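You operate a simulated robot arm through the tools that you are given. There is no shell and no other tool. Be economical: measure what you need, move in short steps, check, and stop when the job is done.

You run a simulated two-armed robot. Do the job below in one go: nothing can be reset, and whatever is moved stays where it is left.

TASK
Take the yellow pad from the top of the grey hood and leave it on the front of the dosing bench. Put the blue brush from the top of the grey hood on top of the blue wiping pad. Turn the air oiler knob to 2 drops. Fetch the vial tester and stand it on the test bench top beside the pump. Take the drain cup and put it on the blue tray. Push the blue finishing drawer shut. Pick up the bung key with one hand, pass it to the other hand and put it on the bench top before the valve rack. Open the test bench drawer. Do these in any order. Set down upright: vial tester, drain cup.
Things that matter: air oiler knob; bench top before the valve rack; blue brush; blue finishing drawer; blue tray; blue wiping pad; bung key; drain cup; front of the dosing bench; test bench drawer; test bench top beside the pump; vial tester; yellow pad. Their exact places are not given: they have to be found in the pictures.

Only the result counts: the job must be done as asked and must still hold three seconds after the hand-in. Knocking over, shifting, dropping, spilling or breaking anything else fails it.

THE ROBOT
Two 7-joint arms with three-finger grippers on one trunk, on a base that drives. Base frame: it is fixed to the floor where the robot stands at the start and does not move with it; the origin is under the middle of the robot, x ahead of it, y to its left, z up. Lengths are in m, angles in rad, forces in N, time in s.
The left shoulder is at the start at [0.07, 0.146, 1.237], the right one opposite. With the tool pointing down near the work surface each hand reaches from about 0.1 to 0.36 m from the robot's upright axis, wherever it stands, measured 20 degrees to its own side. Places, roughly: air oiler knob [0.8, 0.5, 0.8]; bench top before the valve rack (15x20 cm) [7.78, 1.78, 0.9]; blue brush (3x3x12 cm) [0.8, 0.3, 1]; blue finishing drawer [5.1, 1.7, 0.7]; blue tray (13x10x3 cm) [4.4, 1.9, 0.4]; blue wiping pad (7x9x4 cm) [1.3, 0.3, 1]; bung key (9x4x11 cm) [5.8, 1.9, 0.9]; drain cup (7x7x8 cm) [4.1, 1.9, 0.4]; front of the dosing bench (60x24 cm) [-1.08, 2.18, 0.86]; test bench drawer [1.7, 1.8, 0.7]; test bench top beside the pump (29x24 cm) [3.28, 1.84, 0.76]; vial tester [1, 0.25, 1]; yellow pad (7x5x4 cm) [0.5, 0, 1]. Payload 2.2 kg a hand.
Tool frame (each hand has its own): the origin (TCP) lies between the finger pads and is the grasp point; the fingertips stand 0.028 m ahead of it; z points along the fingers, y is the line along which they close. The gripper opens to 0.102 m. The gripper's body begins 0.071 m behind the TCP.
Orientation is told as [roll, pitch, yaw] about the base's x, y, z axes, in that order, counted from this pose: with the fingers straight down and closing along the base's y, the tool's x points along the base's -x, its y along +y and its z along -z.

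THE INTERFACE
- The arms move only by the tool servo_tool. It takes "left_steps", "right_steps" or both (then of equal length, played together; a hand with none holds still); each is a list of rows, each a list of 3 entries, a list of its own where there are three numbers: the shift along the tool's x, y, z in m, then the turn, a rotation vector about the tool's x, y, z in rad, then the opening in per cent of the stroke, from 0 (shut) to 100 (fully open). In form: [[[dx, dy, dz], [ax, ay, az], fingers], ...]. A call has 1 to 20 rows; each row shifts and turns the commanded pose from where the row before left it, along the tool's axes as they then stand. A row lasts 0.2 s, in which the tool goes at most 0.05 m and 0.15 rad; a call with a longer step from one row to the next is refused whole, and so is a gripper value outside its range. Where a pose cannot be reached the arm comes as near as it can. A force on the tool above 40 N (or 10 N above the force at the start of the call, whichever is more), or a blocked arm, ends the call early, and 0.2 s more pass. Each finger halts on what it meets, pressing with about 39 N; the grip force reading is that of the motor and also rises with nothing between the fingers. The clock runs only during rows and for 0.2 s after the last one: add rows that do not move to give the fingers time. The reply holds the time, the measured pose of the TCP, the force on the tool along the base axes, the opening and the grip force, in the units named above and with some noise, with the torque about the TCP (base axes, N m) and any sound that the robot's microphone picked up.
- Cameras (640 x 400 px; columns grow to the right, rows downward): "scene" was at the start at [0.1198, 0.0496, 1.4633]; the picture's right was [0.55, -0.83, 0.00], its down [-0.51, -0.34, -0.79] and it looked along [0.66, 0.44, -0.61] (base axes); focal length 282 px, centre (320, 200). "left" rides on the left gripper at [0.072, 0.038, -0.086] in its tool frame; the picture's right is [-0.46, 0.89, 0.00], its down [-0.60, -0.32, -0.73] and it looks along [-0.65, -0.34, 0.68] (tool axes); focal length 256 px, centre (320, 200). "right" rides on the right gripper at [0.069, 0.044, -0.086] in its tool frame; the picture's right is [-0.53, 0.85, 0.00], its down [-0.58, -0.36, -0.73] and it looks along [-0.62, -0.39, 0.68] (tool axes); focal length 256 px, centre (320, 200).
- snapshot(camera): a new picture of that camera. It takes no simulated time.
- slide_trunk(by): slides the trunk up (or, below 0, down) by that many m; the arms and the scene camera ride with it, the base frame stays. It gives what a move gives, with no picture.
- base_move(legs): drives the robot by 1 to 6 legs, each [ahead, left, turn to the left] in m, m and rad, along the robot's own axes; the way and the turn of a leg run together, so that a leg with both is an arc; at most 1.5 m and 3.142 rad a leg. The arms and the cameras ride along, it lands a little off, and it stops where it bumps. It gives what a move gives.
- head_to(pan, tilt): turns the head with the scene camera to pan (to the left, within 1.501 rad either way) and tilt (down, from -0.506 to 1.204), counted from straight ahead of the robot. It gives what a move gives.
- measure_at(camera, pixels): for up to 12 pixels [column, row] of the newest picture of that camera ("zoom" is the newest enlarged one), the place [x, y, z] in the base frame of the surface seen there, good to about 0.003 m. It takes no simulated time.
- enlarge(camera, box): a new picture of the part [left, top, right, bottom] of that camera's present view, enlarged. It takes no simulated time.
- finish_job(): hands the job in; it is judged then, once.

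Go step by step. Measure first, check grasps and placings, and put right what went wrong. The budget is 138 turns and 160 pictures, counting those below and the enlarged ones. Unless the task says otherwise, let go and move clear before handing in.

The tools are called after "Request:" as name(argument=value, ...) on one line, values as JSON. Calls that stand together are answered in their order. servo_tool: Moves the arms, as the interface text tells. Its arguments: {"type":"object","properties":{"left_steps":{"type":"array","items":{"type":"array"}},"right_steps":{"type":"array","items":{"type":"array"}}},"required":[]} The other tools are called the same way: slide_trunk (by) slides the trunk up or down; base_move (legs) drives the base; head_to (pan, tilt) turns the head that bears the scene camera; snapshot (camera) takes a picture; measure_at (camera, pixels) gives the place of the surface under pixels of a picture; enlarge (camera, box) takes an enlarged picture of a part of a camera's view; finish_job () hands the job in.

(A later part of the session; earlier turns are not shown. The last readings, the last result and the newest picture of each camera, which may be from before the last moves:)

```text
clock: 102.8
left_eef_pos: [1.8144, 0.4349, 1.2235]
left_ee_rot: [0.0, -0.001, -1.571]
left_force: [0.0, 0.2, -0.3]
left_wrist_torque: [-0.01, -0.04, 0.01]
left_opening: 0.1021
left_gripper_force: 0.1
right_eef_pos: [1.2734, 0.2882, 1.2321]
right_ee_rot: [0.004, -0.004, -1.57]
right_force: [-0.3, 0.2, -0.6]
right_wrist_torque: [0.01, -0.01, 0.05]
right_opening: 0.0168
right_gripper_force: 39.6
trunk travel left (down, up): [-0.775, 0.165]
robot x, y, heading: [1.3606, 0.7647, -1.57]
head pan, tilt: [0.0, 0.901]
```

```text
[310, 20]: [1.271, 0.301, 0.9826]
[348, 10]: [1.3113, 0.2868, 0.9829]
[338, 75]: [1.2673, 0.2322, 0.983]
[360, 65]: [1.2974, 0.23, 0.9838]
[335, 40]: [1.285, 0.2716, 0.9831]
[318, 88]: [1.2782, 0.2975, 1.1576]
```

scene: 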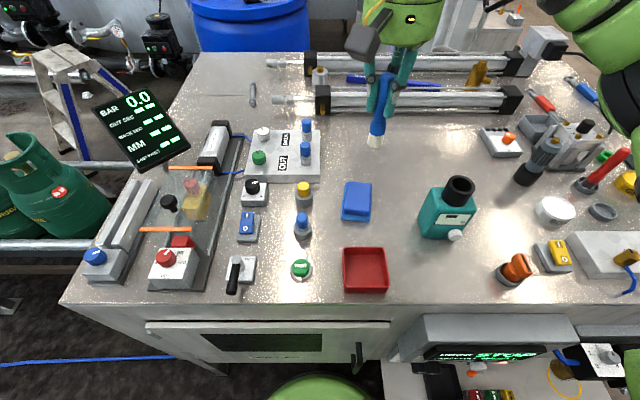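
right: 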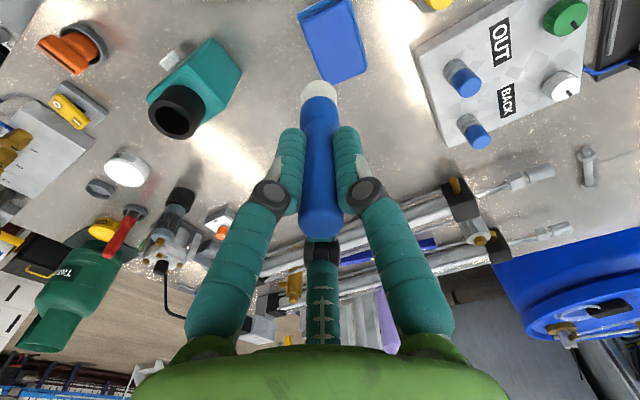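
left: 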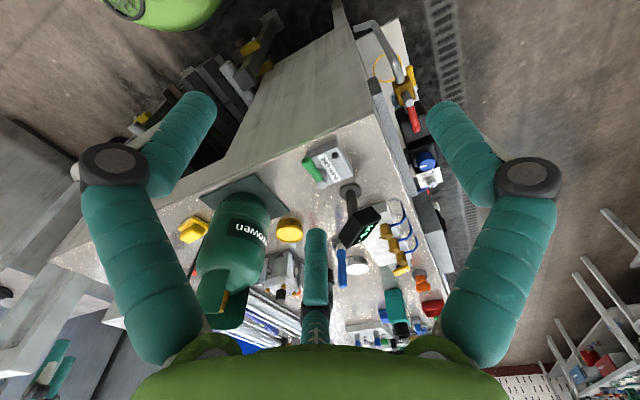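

Pad centre refined to (1.278, 0.267). I'll move over it and lower to about 5 mm above contact, then look.

Request:
servo_tool(right_steps=[[[-0.02, 0.0045, 0], [0, 0, 0], 5], [[0, 0, 0.04], [0, 0, 0], 5], [[0, 0, 0.04], [0, 0, 0], 5], [[0, 0, 0.04], [0, 0, 0], 5], [[0, 0, 0.03], [0, 0, 0], 5], [[0, 0, 0], [0, 0, 0], 5]])

Request:
enlarge(camera="scene", box=[310, 100, 420, 230])

Request:
snapshot(camera="right")

```text
clock: 104.2
left_eef_pos: [1.8159, 0.4345, 1.2233]
left_ee_rot: [-0.001, -0.001, -1.57]
left_force: [0.0, 0.0, 0.0]
left_wrist_torque: [0.01, 0.01, -0.02]
left_opening: 0.1017
left_gripper_force: 0.0
right_eef_pos: [1.2775, 0.2653, 1.0825]
right_ee_rot: [0.007, -0.002, -1.573]
right_force: [0.9, 0.7, -1.1]
right_wrist_torque: [0.0, -0.02, 0.0]
right_opening: 0.0173
right_gripper_force: 39.8
trunk travel left (down, up): [-0.775, 0.165]
robot x, y, heading: [1.3585, 0.7646, -1.568]
head pan, tilt: [0.0, 0.901]
```

```text
3.08 times, centred on (365, 165) of scene
```

zoom: 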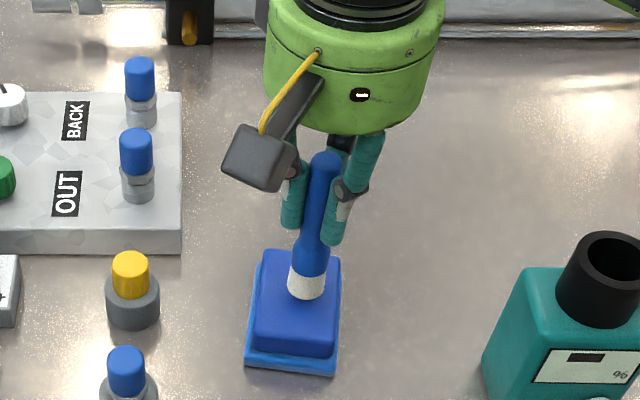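

```text
97 pictures are left
```

right: 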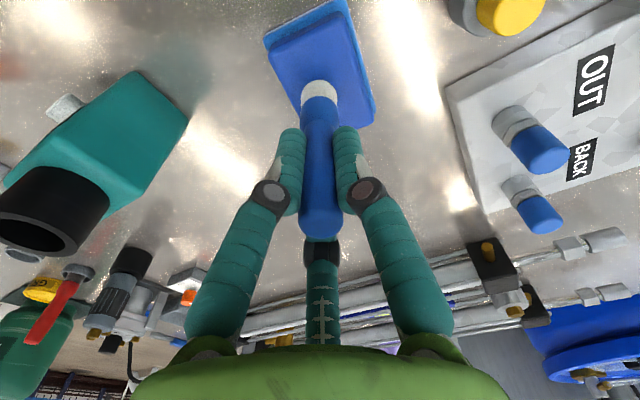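

The bristle end hovers over the pad's middle. I'll lower in 2 mm steps watching the force.

Request:
servo_tool(right_steps=[[[0.002, 0, 0.003], [0, 0, 0], 5], [[0, 0, 0.003], [0, 0, 0], 5], [[0, 0, 0.002], [0, 0, 0], 5], [[0, 0, 0], [0, 0, 0], 5]])

Request:
enlarge(camera="scene", box=[320, 140, 400, 230])

```text
clock: 105.2
left_eef_pos: [1.8152, 0.4342, 1.2244]
left_ee_rot: [-0.001, 0.001, -1.57]
left_force: [0.2, -1.0, 0.9]
left_wrist_torque: [0.01, -0.01, 0.05]
left_opening: 0.102
left_gripper_force: 0.1
right_eef_pos: [1.2792, 0.2688, 1.0747]
right_ee_rot: [0.006, -0.005, -1.573]
right_force: [-0.5, -0.2, -0.4]
right_wrist_torque: [0.01, -0.03, -0.01]
right_opening: 0.0169
right_gripper_force: 39.1
trunk travel left (down, up): [-0.775, 0.165]
robot x, y, heading: [1.3599, 0.7652, -1.569]
head pan, tilt: [0.0, 0.901]
```

```text
4.44 times, centred on (360, 185) of scene
```

zoom: 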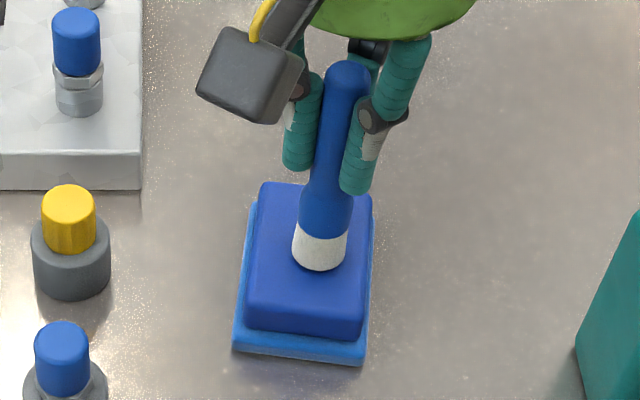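

No contact yet. Continuing in 1–1.5 mm steps.

Request:
servo_tool(right_steps=[[[0, 0, 0.0015], [0, 0, 0], 5], [[0, 0, 0.0015], [0, 0, 0], 5], [[0, 0, 0], [0, 0, 0], 5]])

Request:
servo_tool(right_steps=[[[0, 0, 0.0015], [0, 0, 0], 5], [[0, 0, 0], [0, 0, 0], 5]])

Request:
servo_tool(right_steps=[[[0, 0, 0.0015], [0, 0, 0], 5], [[0, 0, 0], [0, 0, 0], 5]])

```text
clock: 106.0
left_eef_pos: [1.8162, 0.4353, 1.2221]
left_ee_rot: [-0.001, 0.0, -1.571]
left_force: [0.4, -0.1, -0.2]
left_wrist_torque: [0.0, 0.01, -0.03]
left_opening: 0.102
left_gripper_force: 0.0
right_eef_pos: [1.2787, 0.269, 1.0721]
right_ee_rot: [0.006, -0.002, -1.571]
right_force: [0.3, 0.5, -1.4]
right_wrist_torque: [-0.03, 0.0, 0.01]
right_opening: 0.017
right_gripper_force: 38.5
trunk travel left (down, up): [-0.775, 0.165]
robot x, y, heading: [1.3611, 0.7635, -1.572]
head pan, tilt: [0.0, 0.901]
```

```text
clock: 106.6
left_eef_pos: [1.8162, 0.4343, 1.2233]
left_ee_rot: [0.0, 0.0, -1.57]
left_force: [0.1, 0.2, 0.0]
left_wrist_torque: [-0.06, 0.03, 0.03]
left_opening: 0.1019
left_gripper_force: 0.1
right_eef_pos: [1.2788, 0.2679, 1.0696]
right_ee_rot: [0.006, -0.002, -1.572]
right_force: [0.4, 0.9, -1.6]
right_wrist_torque: [0.03, 0.01, 0.01]
right_opening: 0.0168
right_gripper_force: 39.2
trunk travel left (down, up): [-0.775, 0.165]
robot x, y, heading: [1.3593, 0.7584, -1.569]
head pan, tilt: [0.0, 0.901]
```

```text
clock: 107.2
left_eef_pos: [1.8151, 0.4349, 1.2238]
left_ee_rot: [0.0, -0.003, -1.572]
left_force: [0.4, -0.8, 0.6]
left_wrist_torque: [0.01, 0.01, 0.0]
left_opening: 0.1022
left_gripper_force: 0.1
right_eef_pos: [1.2787, 0.2684, 1.0699]
right_ee_rot: [0.006, -0.005, -1.57]
right_force: [-0.2, -0.4, 3.0]
right_wrist_torque: [-0.07, 0.05, 0.01]
right_opening: 0.0169
right_gripper_force: 39.4
trunk travel left (down, up): [-0.775, 0.165]
robot x, y, heading: [1.3593, 0.7652, -1.574]
head pan, tilt: [0.0, 0.901]
```

Contact (3 N). I'll open gently in place and check whether the brush stands before rising.

Request:
servo_tool(right_steps=[[[0, 0, 0], [0, 0, 0], 19], [[0, 0, 0], [0, 0, 0], 24], [[0, 0, 0], [0, 0, 0], 32], [[0, 0, 0], [0, 0, 0], 45], [[0, 0, 0], [0, 0, 0], 45]])

Request:
enlarge(camera="scene", box=[320, 120, 400, 230])

Request:
snapshot(camera="right")

```text
clock: 108.4
left_eef_pos: [1.8165, 0.4352, 1.2226]
left_ee_rot: [-0.001, 0.0, -1.571]
left_force: [-0.6, 0.1, 0.5]
left_wrist_torque: [0.02, 0.01, -0.01]
left_opening: 0.1019
left_gripper_force: 0.0
right_eef_pos: [1.2797, 0.2682, 1.0689]
right_ee_rot: [0.006, -0.004, -1.571]
right_force: [0.1, 0.8, -0.9]
right_wrist_torque: [0.03, -0.01, 0.0]
right_opening: 0.0464
right_gripper_force: 0.1
trunk travel left (down, up): [-0.775, 0.165]
robot x, y, heading: [1.3598, 0.7623, -1.571]
head pan, tilt: [0.0, 0.901]
```

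```text
3.64 times, centred on (360, 175) of scene
```

zoom: 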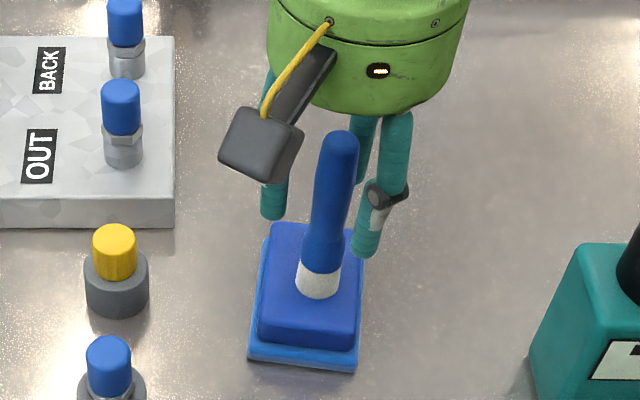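

```text
94 pictures are left
```

right: 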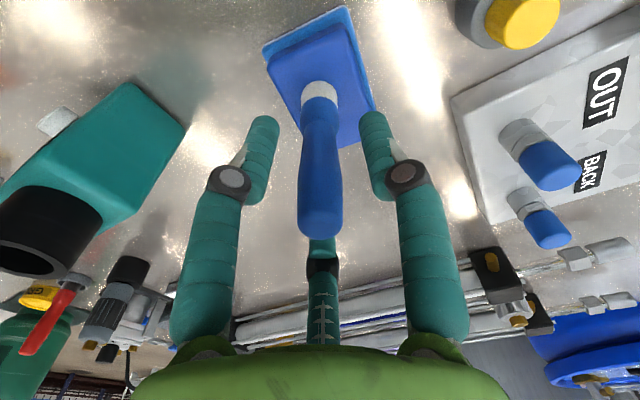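

The brush stands freely on the pad. I'll rise straight up and then slide the base right to bring the right hand over the tester.

Request:
servo_tool(right_steps=[[[0, 0, -0.02], [0, 0, 0], 45], [[0, 0, -0.03], [0, 0, 0], 45], [[0, 0, -0.04], [0, 0, 0], 45], [[0, 0, -0.04], [0, 0, 0], 45], [[0, 0, -0.04], [0, 0, 0], 80], [[0, 0, 0], [0, 0, 0], 95]])

Request:
base_move(legs=[[0, -0.165, 0]])

Request:
snapshot(camera="right")

Request:
snapshot(camera="scene")

```text
clock: 109.8
left_eef_pos: [1.8149, 0.4348, 1.2234]
left_ee_rot: [-0.002, -0.001, -1.571]
left_force: [-0.5, 0.7, 0.1]
left_wrist_torque: [0.02, 0.01, 0.03]
left_opening: 0.1019
left_gripper_force: 0.0
right_eef_pos: [1.278, 0.2701, 1.2368]
right_ee_rot: [0.006, -0.001, -1.571]
right_force: [0.1, 1.0, 0.3]
right_wrist_torque: [-0.01, 0.0, -0.03]
right_opening: 0.0968
right_gripper_force: 0.1
trunk travel left (down, up): [-0.775, 0.165]
robot x, y, heading: [1.3607, 0.7609, -1.573]
head pan, tilt: [0.0, 0.901]
```

```text
clock: 111.3
left_eef_pos: [1.6571, 0.4346, 1.2228]
left_ee_rot: [-0.003, 0.0, -1.569]
left_force: [0.8, -0.5, 0.5]
left_wrist_torque: [0.0, 0.02, 0.01]
left_opening: 0.102
left_gripper_force: 0.1
right_eef_pos: [1.1202, 0.2681, 1.2369]
right_ee_rot: [0.005, -0.003, -1.571]
right_force: [-0.4, -0.4, 0.8]
right_wrist_torque: [0.0, 0.03, -0.04]
right_opening: 0.0968
right_gripper_force: 0.0
trunk travel left (down, up): [-0.775, 0.165]
robot x, y, heading: [1.1948, 0.7634, -1.57]
head pan, tilt: [0.0, 0.901]
```

```text
93 pictures are left
```

right: 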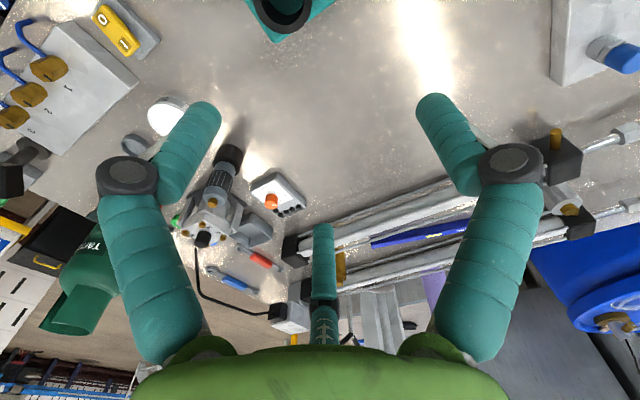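

```text
92 pictures are left
```

scene: 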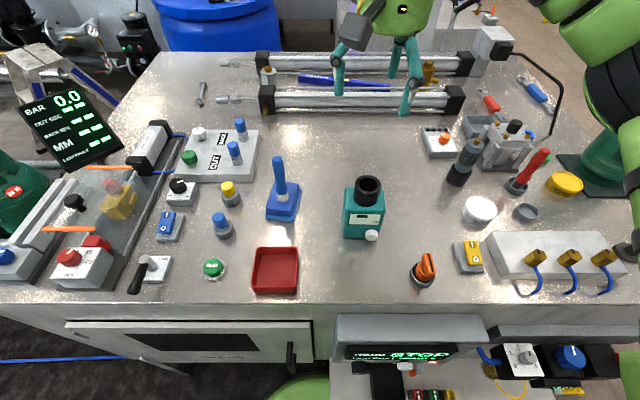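

The brush still stands on the pad at (280,190). I'll enlarge the tester and measure its corners for the grasp.

Request:
enlarge(camera="scene", box=[320, 160, 410, 260])

Request:
measure_at(camera="zoom", pixels=[[180, 125], [420, 130], [175, 192], [420, 205], [300, 205], [310, 80], [330, 160], [370, 310], [190, 310], [400, 300]])

```text
4.00 times, centred on (365, 210) of scene
```

zoom: 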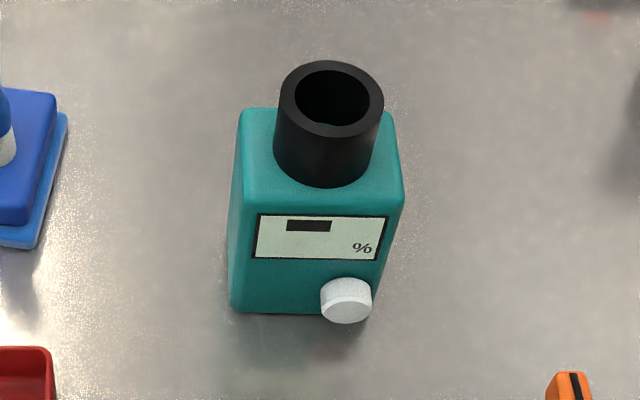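

```text
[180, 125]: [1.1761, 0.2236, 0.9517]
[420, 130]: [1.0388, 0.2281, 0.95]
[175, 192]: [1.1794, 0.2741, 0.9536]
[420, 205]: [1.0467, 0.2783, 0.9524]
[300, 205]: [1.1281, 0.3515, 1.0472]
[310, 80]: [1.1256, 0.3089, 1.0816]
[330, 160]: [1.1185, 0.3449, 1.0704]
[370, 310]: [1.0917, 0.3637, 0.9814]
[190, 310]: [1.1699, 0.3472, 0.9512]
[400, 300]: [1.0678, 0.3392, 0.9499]
```

Request:
measure_at(camera="zoom", pixels=[[250, 200], [395, 200], [250, 118], [385, 122], [240, 290], [385, 290], [332, 68], [285, 95], [378, 100], [330, 130]])

```text
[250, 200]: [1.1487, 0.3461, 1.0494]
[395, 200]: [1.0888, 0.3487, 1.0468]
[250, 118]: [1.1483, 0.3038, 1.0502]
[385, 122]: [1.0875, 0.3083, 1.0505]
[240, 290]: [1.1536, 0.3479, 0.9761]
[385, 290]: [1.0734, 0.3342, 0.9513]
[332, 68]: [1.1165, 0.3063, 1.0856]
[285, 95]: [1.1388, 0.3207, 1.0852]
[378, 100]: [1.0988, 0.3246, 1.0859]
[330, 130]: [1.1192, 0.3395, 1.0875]
```

The tester body is centred at (1.119, 0.326), 6.5 cm wide in x. I'll move over it, lower to z≈1.032 and check before closing.

Request:
servo_tool(right_steps=[[[0.03, 0, 0], [0, 0, 0], 100], [[0.028, -0.001, 0], [0, 0, 0], 100], [[0, 0, 0.04], [0, 0, 0], 100], [[0, 0, 0.04], [0, 0, 0], 100], [[0, 0, 0.04], [0, 0, 0], 100], [[0, 0, 0.04], [0, 0, 0], 100], [[0, 0, 0.03], [0, 0, 0], 100], [[0, 0, 0.014], [0, 0, 0], 100], [[0, 0, 0], [0, 0, 0], 100]])

Request:
snapshot(camera="right")

Request:
enlarge(camera="scene", box=[300, 100, 430, 260])

```text
clock: 113.3
left_eef_pos: [1.653, 0.4366, 1.2238]
left_ee_rot: [0.0, -0.002, -1.569]
left_force: [0.2, -0.1, 0.6]
left_wrist_torque: [-0.01, 0.01, -0.01]
left_opening: 0.1019
left_gripper_force: 0.1
right_eef_pos: [1.1165, 0.329, 1.0316]
right_ee_rot: [0.005, -0.003, -1.57]
right_force: [0.1, 0.3, 0.0]
right_wrist_torque: [0.02, 0.03, 0.0]
right_opening: 0.1021
right_gripper_force: 0.1
trunk travel left (down, up): [-0.775, 0.165]
robot x, y, heading: [1.2014, 0.7654, -1.572]
head pan, tilt: [0.0, 0.901]
```

```text
90 pictures are left
```

right: 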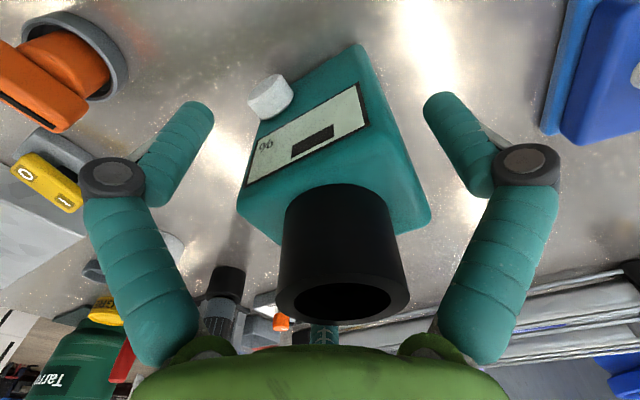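

```text
2.50 times, centred on (365, 180) of scene
```

zoom: 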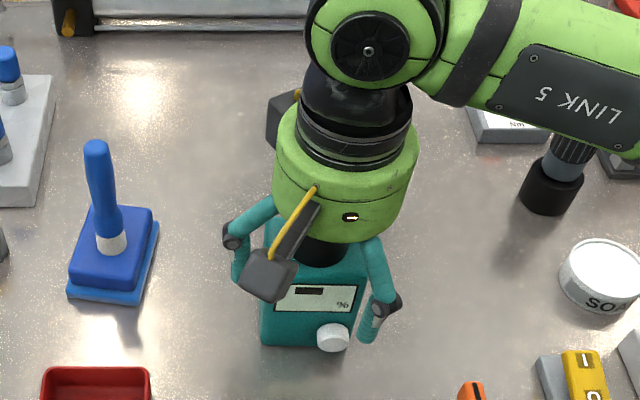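

The fingers straddle the tester evenly. Close and lift.

Request:
servo_tool(right_steps=[[[-0.002, 0.002, 0], [0, 0, 0], 75], [[0, 0, 0], [0, 0, 0], 50], [[0, 0, 0], [0, 0, 0], 50], [[0, 0, 0], [0, 0, 0], 50], [[0, 0, -0.02], [0, 0, 0], 50], [[0, 0, -0.03], [0, 0, 0], 50], [[0, 0, -0.04], [0, 0, 0], 50], [[0, 0, -0.04], [0, 0, 0], 50], [[0, 0, -0.04], [0, 0, 0], 50], [[0, 0, -0.04], [0, 0, 0], 50], [[0, 0, 0], [0, 0, 0], 50]])

Request:
snapshot(camera="right")

Request:
snapshot(camera="scene")

```text
clock: 115.7
left_eef_pos: [1.6533, 0.4337, 1.2227]
left_ee_rot: [0.0, 0.0, -1.568]
left_force: [0.0, -0.4, -0.3]
left_wrist_torque: [-0.01, 0.03, -0.02]
left_opening: 0.1018
left_gripper_force: 0.1
right_eef_pos: [1.1191, 0.3252, 1.2406]
right_ee_rot: [0.005, -0.002, -1.569]
right_force: [0.7, 0.2, -2.7]
right_wrist_torque: [0.03, -0.03, 0.0]
right_opening: 0.0657
right_gripper_force: 38.5
trunk travel left (down, up): [-0.775, 0.165]
robot x, y, heading: [1.201, 0.7598, -1.571]
head pan, tilt: [0.0, 0.901]
```

```text
88 pictures are left
```

right: 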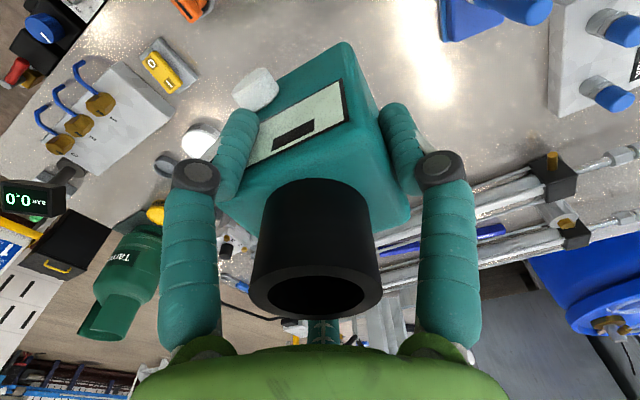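

```text
87 pictures are left
```

scene: 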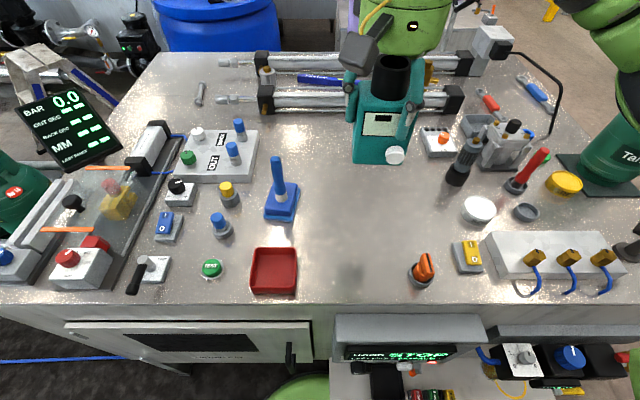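

The tester is held level. I'll back off from the hood, retract the hand, and turn left to face +x for a look at the test bench row.

Request:
base_move(legs=[[-0.36, 0, 0]])

Request:
servo_tool(right_steps=[[[0.04, 0, 0], [0, 0, 0], 50], [[0.04, 0, 0], [0, 0, 0], 50], [[0.04, -0.02, 0], [0, 0, 0], 50], [[0, 0, 0], [0, 0, 0], 50]])

Request:
base_move(legs=[[0, 0, 1.571]])

Request:
head_to(pan=0.6, tilt=0.35)

Request:
snapshot(camera="scene")

```text
clock: 118.0
left_eef_pos: [1.6552, 0.7892, 1.2224]
left_ee_rot: [-0.001, 0.0, -1.568]
left_force: [0.3, 0.5, -0.8]
left_wrist_torque: [0.0, 0.01, 0.0]
left_opening: 0.102
left_gripper_force: 0.1
right_eef_pos: [1.1194, 0.6791, 1.2407]
right_ee_rot: [0.005, -0.002, -1.57]
right_force: [-0.6, -0.1, -2.9]
right_wrist_torque: [0.01, -0.02, 0.01]
right_opening: 0.0658
right_gripper_force: 38.9
trunk travel left (down, up): [-0.775, 0.165]
robot x, y, heading: [1.1958, 1.1219, -1.568]
head pan, tilt: [0.0, 0.901]
```

```text
clock: 119.0
left_eef_pos: [1.6538, 0.7899, 1.2226]
left_ee_rot: [-0.001, 0.0, -1.568]
left_force: [0.8, 0.3, 0.1]
left_wrist_torque: [0.0, -0.01, -0.01]
left_opening: 0.1019
left_gripper_force: 0.0
right_eef_pos: [1.1004, 0.7996, 1.2396]
right_ee_rot: [0.005, -0.002, -1.57]
right_force: [0.0, 0.1, -3.3]
right_wrist_torque: [0.02, -0.01, 0.01]
right_opening: 0.0657
right_gripper_force: 39.0
trunk travel left (down, up): [-0.775, 0.165]
robot x, y, heading: [1.1943, 1.1197, -1.573]
head pan, tilt: [0.0, 0.901]
```

```text
clock: 123.2
left_eef_pos: [1.5236, 1.5751, 1.2245]
left_ee_rot: [0.001, 0.0, 0.01]
left_force: [0.6, -1.2, -0.9]
left_wrist_torque: [-0.03, -0.06, 0.0]
left_opening: 0.1019
left_gripper_force: 0.1
right_eef_pos: [1.5182, 1.0217, 1.2402]
right_ee_rot: [0.006, -0.002, 0.008]
right_force: [-0.3, -0.5, -2.7]
right_wrist_torque: [-0.04, -0.02, 0.03]
right_opening: 0.0657
right_gripper_force: 38.8
trunk travel left (down, up): [-0.775, 0.165]
robot x, y, heading: [1.1989, 1.1186, 0.012]
head pan, tilt: [0.0, 0.901]
```

```text
clock: 124.2
left_eef_pos: [1.5231, 1.5752, 1.2251]
left_ee_rot: [-0.002, 0.001, 0.009]
left_force: [-0.2, -0.5, -0.1]
left_wrist_torque: [-0.01, 0.02, 0.02]
left_opening: 0.1021
left_gripper_force: 0.1
right_eef_pos: [1.5193, 1.0219, 1.2388]
right_ee_rot: [0.005, -0.001, 0.008]
right_force: [-0.3, -0.3, -2.0]
right_wrist_torque: [0.0, -0.01, -0.04]
right_opening: 0.0653
right_gripper_force: 38.9
trunk travel left (down, up): [-0.775, 0.165]
robot x, y, heading: [1.1975, 1.1166, 0.011]
head pan, tilt: [0.6, 0.351]
```

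```text
86 pictures are left
```

scene: 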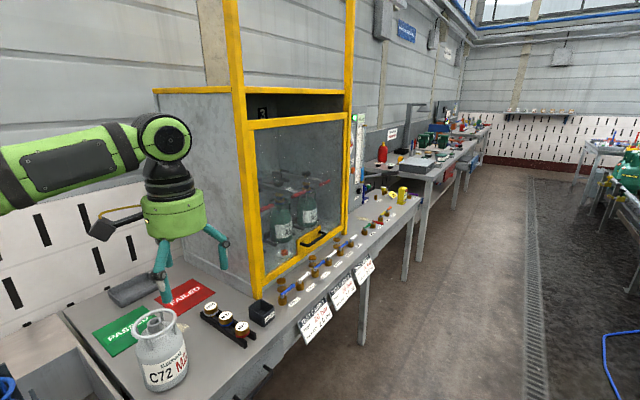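

This is the test bench with the glass cabinet, its drawer handle near (265,370). I'll measure heights and positions along it.

Request:
measure_at(camera="scene", pixels=[[250, 345], [265, 370], [330, 300], [415, 200], [400, 195], [385, 215], [365, 185], [430, 180], [478, 135], [437, 157], [300, 345], [200, 320]])

Request:
enlarge(camera="scene", box=[320, 90, 500, 260])

```text
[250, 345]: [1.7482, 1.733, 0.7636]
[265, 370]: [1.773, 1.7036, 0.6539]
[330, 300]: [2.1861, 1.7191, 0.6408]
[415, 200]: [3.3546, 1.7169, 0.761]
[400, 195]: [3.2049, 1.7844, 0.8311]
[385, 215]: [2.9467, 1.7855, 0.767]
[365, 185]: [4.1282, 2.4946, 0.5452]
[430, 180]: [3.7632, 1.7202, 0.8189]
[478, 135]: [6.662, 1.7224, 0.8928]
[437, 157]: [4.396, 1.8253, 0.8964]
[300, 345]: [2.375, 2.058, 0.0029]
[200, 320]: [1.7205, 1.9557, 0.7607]
```

```text
2.35 times, centred on (410, 175) of scene
```

zoom: 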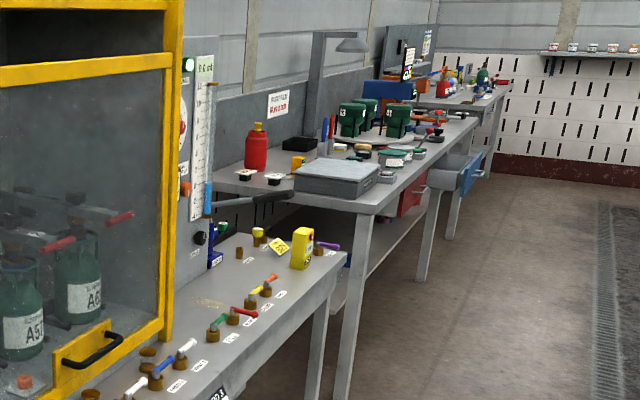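

The test bench top is z=0.76 with front edge y=1.717; the target is at its far end near the yellow device. I'll drive along and turn to face it.

Request:
base_move(legs=[[1.4, -0.12, -0.012], [0.6, 0.0, 0], [0, 0, 1.571]])

Request:
head_to(pan=0.1, tilt=0.6)

Request:
snapshot(camera="scene")

```text
clock: 137.8
left_eef_pos: [2.705, 1.3338, 1.2234]
left_ee_rot: [-0.001, -0.001, 1.571]
left_force: [-1.0, 0.1, -0.2]
left_wrist_torque: [0.03, -0.03, 0.01]
left_opening: 0.1021
left_gripper_force: 0.0
right_eef_pos: [3.2597, 1.3242, 1.2396]
right_ee_rot: [0.006, -0.003, 1.569]
right_force: [0.2, 0.4, -2.5]
right_wrist_torque: [-0.01, 0.03, -0.03]
right_opening: 0.0664
right_gripper_force: 11.8
trunk travel left (down, up): [-0.775, 0.165]
robot x, y, heading: [3.1573, 1.0018, 1.568]
head pan, tilt: [0.6, 0.351]
```

```text
clock: 138.8
left_eef_pos: [2.7046, 1.334, 1.2232]
left_ee_rot: [0.0, 0.0, 1.569]
left_force: [-0.6, 0.4, -0.3]
left_wrist_torque: [0.0, 0.02, 0.03]
left_opening: 0.102
left_gripper_force: 0.1
right_eef_pos: [3.2587, 1.3225, 1.2401]
right_ee_rot: [0.006, -0.002, 1.57]
right_force: [-0.1, -0.9, -3.1]
right_wrist_torque: [0.01, 0.06, -0.01]
right_opening: 0.0661
right_gripper_force: 11.0
trunk travel left (down, up): [-0.775, 0.165]
robot x, y, heading: [3.1606, 1.0076, 1.569]
head pan, tilt: [0.099, 0.6]
```

```text
84 pictures are left
```

scene: 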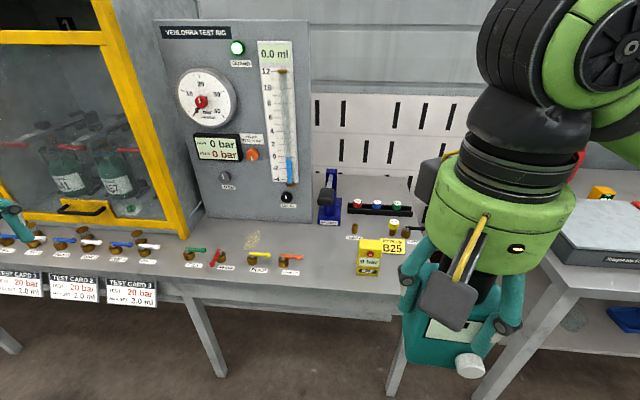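

The grip force on the tester has fallen to 11 N, so I'll tighten at once before anything else.

Request:
servo_tool(right_steps=[[[0, 0, 0], [0, 0, 0], 30], [[0, 0, 0], [0, 0, 0], 20], [[0, 0, 0], [0, 0, 0], 20]])

Request:
snapshot(camera="right")

Request:
measure_at(camera="scene", pixels=[[368, 255], [392, 246], [330, 205], [395, 225], [380, 208], [360, 300], [345, 275], [395, 300], [440, 180], [320, 250], [300, 258], [355, 228]])

Request:
enlarge(camera="scene", box=[200, 150, 440, 320])

```text
clock: 139.6
left_eef_pos: [2.7047, 1.3333, 1.2237]
left_ee_rot: [0.0, -0.001, 1.571]
left_force: [0.0, 0.1, -0.6]
left_wrist_torque: [0.01, -0.02, 0.02]
left_opening: 0.1019
left_gripper_force: 0.1
right_eef_pos: [3.2589, 1.3236, 1.239]
right_ee_rot: [0.006, -0.002, 1.568]
right_force: [-0.6, -0.1, -2.3]
right_wrist_torque: [0.01, -0.02, 0.03]
right_opening: 0.0656
right_gripper_force: 33.7
trunk travel left (down, up): [-0.775, 0.165]
robot x, y, heading: [3.1597, 1.0053, 1.569]
head pan, tilt: [0.099, 0.6]
```

```text
83 pictures are left
```

right: 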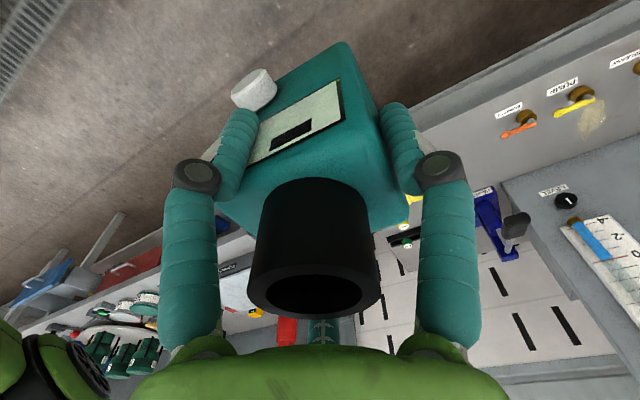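

```text
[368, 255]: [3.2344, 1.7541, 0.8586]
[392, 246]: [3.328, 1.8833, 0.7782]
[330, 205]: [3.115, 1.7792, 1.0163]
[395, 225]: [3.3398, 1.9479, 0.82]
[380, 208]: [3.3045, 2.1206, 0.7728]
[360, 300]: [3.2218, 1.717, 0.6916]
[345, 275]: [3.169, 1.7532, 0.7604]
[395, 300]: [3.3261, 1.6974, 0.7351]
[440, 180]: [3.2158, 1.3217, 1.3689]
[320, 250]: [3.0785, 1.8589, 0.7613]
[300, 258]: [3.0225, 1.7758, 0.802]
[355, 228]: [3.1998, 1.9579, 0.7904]
```

```text
2.35 times, centred on (320, 235) of scene
```

zoom: 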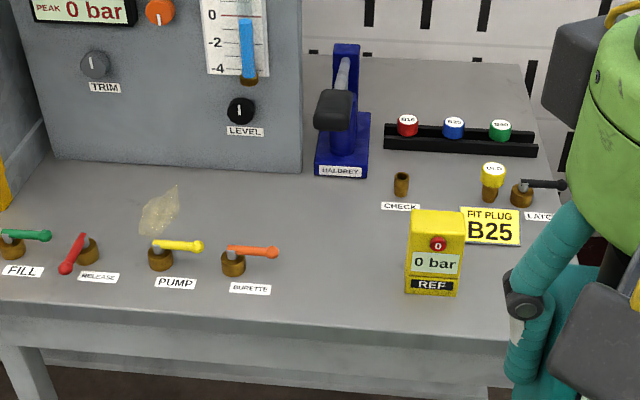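

The BALDREY pump is at about (3.12, 1.95), with the yellow REF gauge and a sign inside the area. I'll measure these obstacles to choose the free spot.

Request:
measure_at(camera="zoom", pixels=[[410, 290], [460, 290], [465, 243], [518, 245], [460, 222], [405, 215], [402, 210], [335, 178], [368, 175], [505, 290], [270, 290], [250, 275]])

```text
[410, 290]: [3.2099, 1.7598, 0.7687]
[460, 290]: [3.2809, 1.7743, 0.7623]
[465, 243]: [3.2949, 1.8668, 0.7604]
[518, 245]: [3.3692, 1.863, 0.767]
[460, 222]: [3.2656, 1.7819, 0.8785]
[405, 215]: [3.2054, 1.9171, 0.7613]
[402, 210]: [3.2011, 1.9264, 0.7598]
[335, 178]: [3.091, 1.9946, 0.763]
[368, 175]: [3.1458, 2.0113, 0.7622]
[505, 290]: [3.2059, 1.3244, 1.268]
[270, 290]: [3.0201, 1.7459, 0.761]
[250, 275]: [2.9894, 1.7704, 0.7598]
```

I'll use the free spot at (3.185, 1.86), between the pump and the REF gauge. First I'll retract the left arm, drive in and lower the trunk.

Request:
servo_tool(left_steps=[[[0.04, 0, 0], [0, 0, 0], 100], [[0.04, 0, 0], [0, 0, 0], 100], [[0.04, 0, 0], [0, 0, 0], 100], [[0, 0, 0], [0, 0, 0], 100]], right_steps=[[[0, 0, 0], [0, 0, 0], 20], [[0, 0, 0], [0, 0, 0], 20], [[0, 0, 0], [0, 0, 0], 20], [[0, 0, 0], [0, 0, 0], 20]])

Request:
base_move(legs=[[0.42, 0.06, 0]])

Request:
head_to(pan=-0.1, tilt=0.9)

Request:
snapshot(camera="scene")

```text
clock: 140.6
left_eef_pos: [2.7053, 1.214, 1.2215]
left_ee_rot: [0.001, 0.003, 1.567]
left_force: [0.5, -0.2, 0.5]
left_wrist_torque: [-0.01, 0.02, -0.01]
left_opening: 0.1023
left_gripper_force: 0.0
right_eef_pos: [3.2584, 1.3231, 1.2392]
right_ee_rot: [0.006, -0.002, 1.57]
right_force: [0.5, 0.5, -2.5]
right_wrist_torque: [-0.03, 0.01, 0.01]
right_opening: 0.0657
right_gripper_force: 33.8
trunk travel left (down, up): [-0.775, 0.165]
robot x, y, heading: [3.1634, 1.0026, 1.569]
head pan, tilt: [0.099, 0.6]
```

```text
clock: 143.2
left_eef_pos: [2.651, 1.6329, 1.224]
left_ee_rot: [0.0, -0.002, 1.562]
left_force: [-0.7, 0.0, -0.8]
left_wrist_torque: [0.04, -0.03, 0.0]
left_opening: 0.102
left_gripper_force: 0.1
right_eef_pos: [3.2046, 1.7376, 1.2402]
right_ee_rot: [0.005, -0.003, 1.56]
right_force: [-0.2, 0.0, -2.4]
right_wrist_torque: [0.01, 0.01, 0.01]
right_opening: 0.0652
right_gripper_force: 33.4
trunk travel left (down, up): [-0.775, 0.165]
robot x, y, heading: [3.102, 1.4219, 1.562]
head pan, tilt: [0.099, 0.6]
```

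```text
clock: 144.0
left_eef_pos: [2.6501, 1.6356, 1.2234]
left_ee_rot: [0.0, -0.001, 1.562]
left_force: [-0.2, 1.1, -0.7]
left_wrist_torque: [-0.02, -0.04, -0.04]
left_opening: 0.1018
left_gripper_force: 0.0
right_eef_pos: [3.2039, 1.7411, 1.2409]
right_ee_rot: [0.007, -0.003, 1.559]
right_force: [-0.4, 0.6, -2.5]
right_wrist_torque: [0.01, 0.03, 0.02]
right_opening: 0.0654
right_gripper_force: 33.6
trunk travel left (down, up): [-0.775, 0.165]
robot x, y, heading: [3.1028, 1.4236, 1.56]
head pan, tilt: [-0.099, 0.901]
```

```text
81 pictures are left
```

scene: 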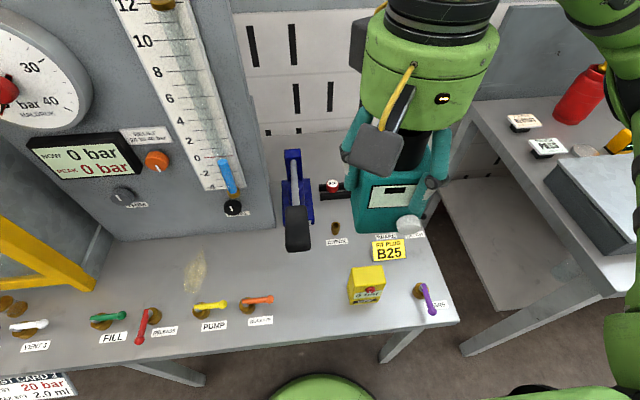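

The pump's black handle at (297,230) sticks forward; I'll measure it to keep the hand clear.

Request:
measure_at(camera="scene", pixels=[[297, 248], [287, 225], [308, 225], [297, 210], [293, 155], [336, 228], [352, 275], [383, 280], [372, 245], [405, 240], [337, 243], [367, 268]])

```text
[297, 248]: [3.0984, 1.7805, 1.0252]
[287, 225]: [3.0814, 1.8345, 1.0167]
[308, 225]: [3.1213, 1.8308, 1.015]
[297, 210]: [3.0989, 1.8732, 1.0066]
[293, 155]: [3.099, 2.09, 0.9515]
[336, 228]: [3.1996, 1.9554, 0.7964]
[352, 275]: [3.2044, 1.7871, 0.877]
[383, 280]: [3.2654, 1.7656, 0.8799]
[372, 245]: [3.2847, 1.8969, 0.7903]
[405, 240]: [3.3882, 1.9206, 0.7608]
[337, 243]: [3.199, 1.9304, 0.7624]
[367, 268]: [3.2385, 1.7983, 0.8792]
```

Target fixed at (3.22, 1.865), clear of the handle, gauge and sign. I'll extend there and lower partway.

Request:
servo_tool(right_steps=[[[-0.04, -0.008, 0], [0, 0, 0], 20], [[-0.04, -0.008, 0], [0, 0, 0], 20], [[-0.044, -0.002, 0], [0, 0, 0], 20], [[0, 0, 0.04], [0, 0, 0], 20], [[0, 0, 0.04], [0, 0, 0], 20], [[0, 0, 0.04], [0, 0, 0], 20], [[0, 0, 0.04], [0, 0, 0], 20], [[0, 0, 0.04], [0, 0, 0], 20], [[0, 0, 0.04], [0, 0, 0], 20], [[0, 0, 0.04], [0, 0, 0], 20], [[0, 0, 0], [0, 0, 0], 20]])

Request:
snapshot(camera="scene")

Request:
snapshot(camera="right")

```text
clock: 146.4
left_eef_pos: [2.6518, 1.635, 1.2238]
left_ee_rot: [0.0, -0.001, 1.563]
left_force: [-0.1, -0.6, 0.3]
left_wrist_torque: [0.02, 0.04, -0.01]
left_opening: 0.102
left_gripper_force: 0.0
right_eef_pos: [3.2218, 1.8636, 0.961]
right_ee_rot: [0.005, -0.003, 1.563]
right_force: [-0.6, -1.2, -0.1]
right_wrist_torque: [-0.01, 0.01, 0.0]
right_opening: 0.0655
right_gripper_force: 39.0
trunk travel left (down, up): [-0.775, 0.165]
robot x, y, heading: [3.0987, 1.4204, 1.559]
head pan, tilt: [-0.099, 0.901]
```

```text
80 pictures are left
```

scene: 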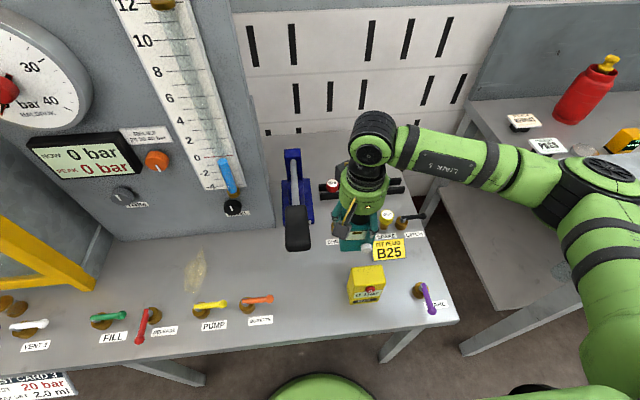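

```text
79 pictures are left
```

right: 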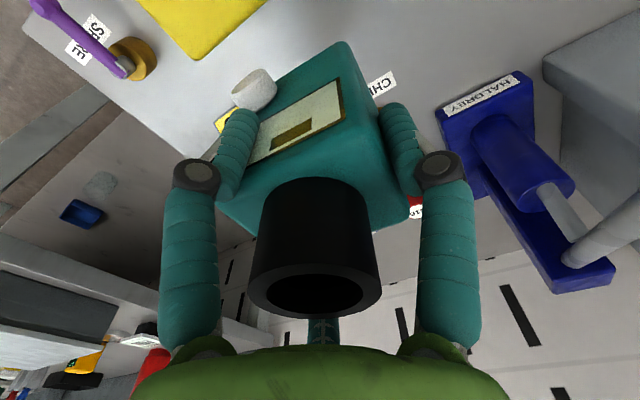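

Clearances look fine in both views. I'll continue down in smaller steps.

Request:
servo_tool(right_steps=[[[0, 0, 0.02], [0, 0, 0], 20], [[0, 0, 0.02], [0, 0, 0], 20], [[0, 0, 0.02], [0, 0, 0], 20], [[0, 0, 0], [0, 0, 0], 20]])

Request:
enlarge(camera="scene", box=[280, 140, 460, 320])

Request:
snapshot(camera="right")

```text
clock: 147.4
left_eef_pos: [2.651, 1.6349, 1.2232]
left_ee_rot: [-0.001, -0.001, 1.563]
left_force: [0.6, 0.5, -0.5]
left_wrist_torque: [0.03, 0.01, 0.0]
left_opening: 0.1021
left_gripper_force: 0.1
right_eef_pos: [3.2239, 1.8635, 0.9025]
right_ee_rot: [0.005, -0.003, 1.561]
right_force: [0.7, -0.3, 0.2]
right_wrist_torque: [-0.03, 0.04, 0.04]
right_opening: 0.0656
right_gripper_force: 39.2
trunk travel left (down, up): [-0.775, 0.165]
robot x, y, heading: [3.099, 1.423, 1.561]
head pan, tilt: [-0.099, 0.901]
```

```text
2.22 times, centred on (370, 230) of scene
```

zoom: 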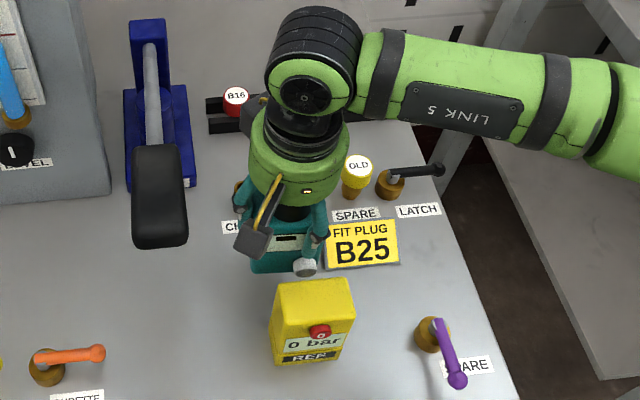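

```text
77 pictures are left
```

right: 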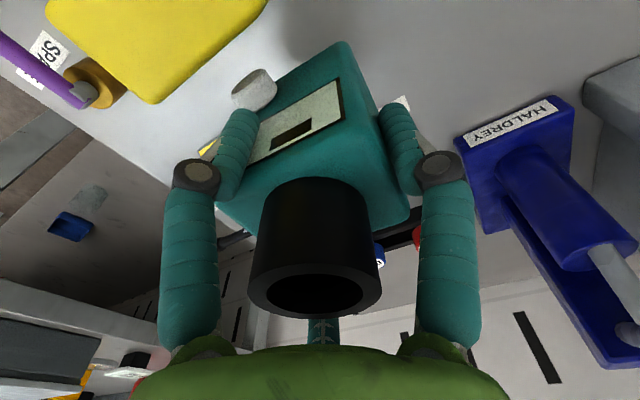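

All clear; I'll nudge 1 cm toward the pump side away from the sign and lower to just above the bench.

Request:
servo_tool(right_steps=[[[-0.004, 0.011, 0], [0, 0, 0], 20], [[0, 0, 0.025], [0, 0, 0], 20], [[0, 0, 0.02], [0, 0, 0], 20], [[0, 0, 0.008], [0, 0, 0], 20], [[0, 0, 0.004], [0, 0, 0], 20], [[0, 0, 0], [0, 0, 0], 20]])

Request:
enlarge(camera="scene", box=[300, 190, 420, 310])

```text
clock: 148.8
left_eef_pos: [2.6508, 1.6352, 1.2222]
left_ee_rot: [0.001, 0.0, 1.562]
left_force: [0.0, 1.0, -0.4]
left_wrist_torque: [-0.01, 0.01, -0.03]
left_opening: 0.1018
left_gripper_force: 0.1
right_eef_pos: [3.2117, 1.8695, 0.843]
right_ee_rot: [0.006, -0.006, 1.56]
right_force: [0.9, 0.0, -0.1]
right_wrist_torque: [0.0, 0.04, -0.02]
right_opening: 0.0653
right_gripper_force: 39.1
trunk travel left (down, up): [-0.775, 0.165]
robot x, y, heading: [3.1054, 1.421, 1.561]
head pan, tilt: [-0.099, 0.901]
```

```text
3.33 times, centred on (360, 250) of scene
```

zoom: 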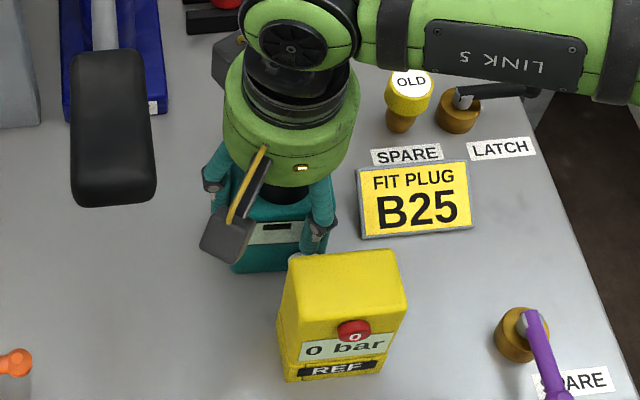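

About 2 mm left. I'll step down gently to feel contact.

Request:
servo_tool(right_steps=[[[0, 0, 0.0015], [0, 0, 0], 20], [[0, 0, 0.001], [0, 0, 0], 20], [[0, 0, 0], [0, 0, 0], 20]])

Request:
servo_tool(right_steps=[[[0, 0, 0.0012], [0, 0, 0], 20], [[0, 0, 0], [0, 0, 0], 20]])

```text
clock: 149.6
left_eef_pos: [2.6516, 1.6338, 1.2235]
left_ee_rot: [0.001, -0.003, 1.563]
left_force: [-0.4, -0.2, -0.3]
left_wrist_torque: [0.0, -0.04, -0.02]
left_opening: 0.1018
left_gripper_force: 0.1
right_eef_pos: [3.2114, 1.8682, 0.8432]
right_ee_rot: [0.007, -0.007, 1.56]
right_force: [4.7, 1.6, 15.2]
right_wrist_torque: [-0.35, 0.24, 0.06]
right_opening: 0.0657
right_gripper_force: 39.0
trunk travel left (down, up): [-0.775, 0.165]
robot x, y, heading: [3.1019, 1.421, 1.561]
head pan, tilt: [-0.099, 0.901]
```

```text
clock: 150.2
left_eef_pos: [2.6518, 1.6322, 1.2246]
left_ee_rot: [0.001, -0.004, 1.562]
left_force: [0.0, -1.0, 0.0]
left_wrist_torque: [0.04, 0.01, 0.02]
left_opening: 0.102
left_gripper_force: 0.1
right_eef_pos: [3.2119, 1.8686, 0.8433]
right_ee_rot: [0.006, -0.01, 1.559]
right_force: [6.6, 3.7, 27.8]
right_wrist_torque: [-0.07, -0.36, -0.04]
right_opening: 0.0655
right_gripper_force: 38.3
trunk travel left (down, up): [-0.775, 0.165]
robot x, y, heading: [3.1034, 1.4239, 1.561]
head pan, tilt: [-0.099, 0.901]
```

Firm contact. I'll relieve the pressure, open modestly, and rise straight up.

Request:
servo_tool(right_steps=[[[0, 0, -0.003], [0, 0, 0], 20], [[0, 0, 0], [0, 0, 0], 66], [[0, 0, 0], [0, 0, 0], 76], [[0, 0, 0], [0, 0, 0], 82], [[0, 0, -0.02], [0, 0, 0], 82], [[0, 0, -0.03], [0, 0, 0], 82], [[0, 0, -0.04], [0, 0, 0], 82], [[0, 0, -0.04], [0, 0, 0], 82], [[0, 0, -0.04], [0, 0, 0], 82], [[0, 0, -0.04], [0, 0, 0], 82], [[0, 0, -0.04], [0, 0, 0], 82], [[0.03, 0, -0.04], [0, 0, 0], 90], [[0.04, 0, -0.04], [0, 0, 0], 95], [[0.04, 0, -0.03], [0, 0, 0], 95]])

Request:
snapshot(camera="scene")

```text
refused: row 13 steps farther than a row can; nothing moved
```

```text
75 pictures are left
```

scene: 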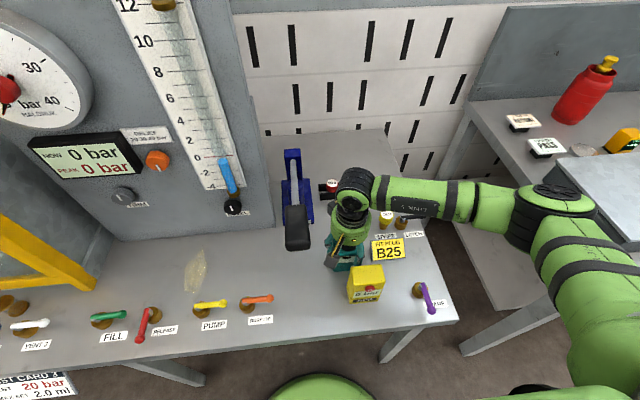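

One row was too long; I'll resend with shorter steps.

Request:
servo_tool(right_steps=[[[0, 0, -0.003], [0, 0, 0], 20], [[0, 0, 0], [0, 0, 0], 66], [[0, 0, 0], [0, 0, 0], 76], [[0, 0, 0], [0, 0, 0], 82], [[0, 0, -0.02], [0, 0, 0], 82], [[0, 0, -0.03], [0, 0, 0], 82], [[0, 0, -0.04], [0, 0, 0], 82], [[0, 0, -0.04], [0, 0, 0], 82], [[0, 0, -0.04], [0, 0, 0], 82], [[0, 0, -0.04], [0, 0, 0], 82], [[0, 0, -0.04], [0, 0, 0], 82], [[0.03, 0, -0.035], [0, 0, 0], 90], [[0.03, 0, -0.035], [0, 0, 0], 95], [[0.04, 0, -0.02], [0, 0, 0], 95]])

Request:
snapshot(camera="scene")

```text
clock: 153.2
left_eef_pos: [2.6497, 1.633, 1.2245]
left_ee_rot: [0.0, -0.002, 1.562]
left_force: [-1.1, 0.3, 0.0]
left_wrist_torque: [0.01, 0.01, 0.02]
left_opening: 0.1019
left_gripper_force: 0.1
right_eef_pos: [3.2105, 1.768, 1.1827]
right_ee_rot: [0.005, -0.004, 1.561]
right_force: [-0.7, -0.3, 0.5]
right_wrist_torque: [0.04, 0.01, 0.0]
right_opening: 0.0971
right_gripper_force: 0.0
trunk travel left (down, up): [-0.775, 0.165]
robot x, y, heading: [3.1044, 1.4202, 1.56]
head pan, tilt: [-0.099, 0.901]
```

```text
74 pictures are left
```

scene: 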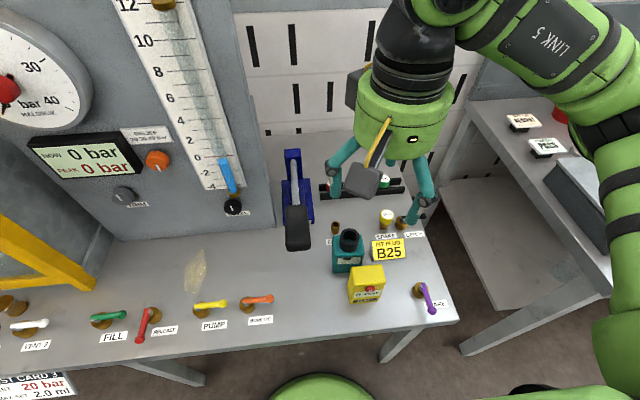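

The tester stands upright beside the pump. Next, the test bench drawer: back off and drive left to x≈1.75.

Request:
base_move(legs=[[-0.45, 0, 0.01], [0, 1.35, 0]])

Request:
head_to(pan=0.0, tilt=0.75)

Request:
snapshot(camera="scene")

```text
clock: 162.2
left_eef_pos: [1.3094, 1.1847, 1.2225]
left_ee_rot: [0.0, -0.001, 1.565]
left_force: [-0.4, -0.3, 0.2]
left_wrist_torque: [0.0, -0.01, -0.02]
left_opening: 0.1019
left_gripper_force: 0.1
right_eef_pos: [1.8695, 1.3216, 1.1814]
right_ee_rot: [0.005, -0.005, 1.565]
right_force: [-0.5, 0.3, 0.3]
right_wrist_torque: [0.0, 0.01, 0.0]
right_opening: 0.097
right_gripper_force: 0.0
trunk travel left (down, up): [-0.775, 0.165]
robot x, y, heading: [1.76, 0.9771, 1.566]
head pan, tilt: [-0.099, 0.901]
```

```text
clock: 162.9
left_eef_pos: [1.3076, 1.1839, 1.2235]
left_ee_rot: [0.0, -0.001, 1.566]
left_force: [-0.1, 0.3, 0.5]
left_wrist_torque: [0.02, -0.03, -0.01]
left_opening: 0.1019
left_gripper_force: 0.0
right_eef_pos: [1.8678, 1.3218, 1.1829]
right_ee_rot: [0.004, -0.004, 1.564]
right_force: [0.2, 0.1, 0.3]
right_wrist_torque: [-0.02, -0.01, 0.0]
right_opening: 0.0969
right_gripper_force: 0.1
trunk travel left (down, up): [-0.775, 0.165]
robot x, y, heading: [1.7594, 0.9732, 1.566]
head pan, tilt: [0.0, 0.75]
```

```text
73 pictures are left
```

scene: 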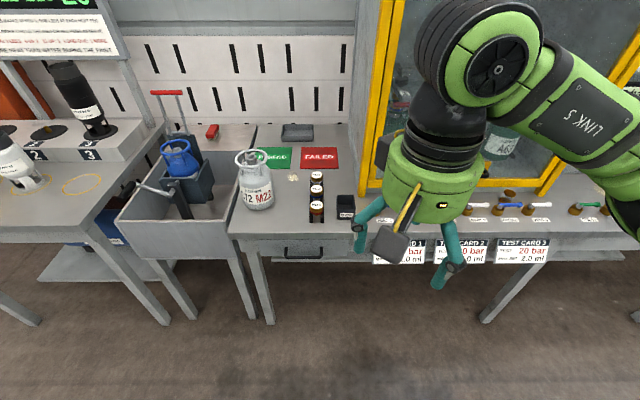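

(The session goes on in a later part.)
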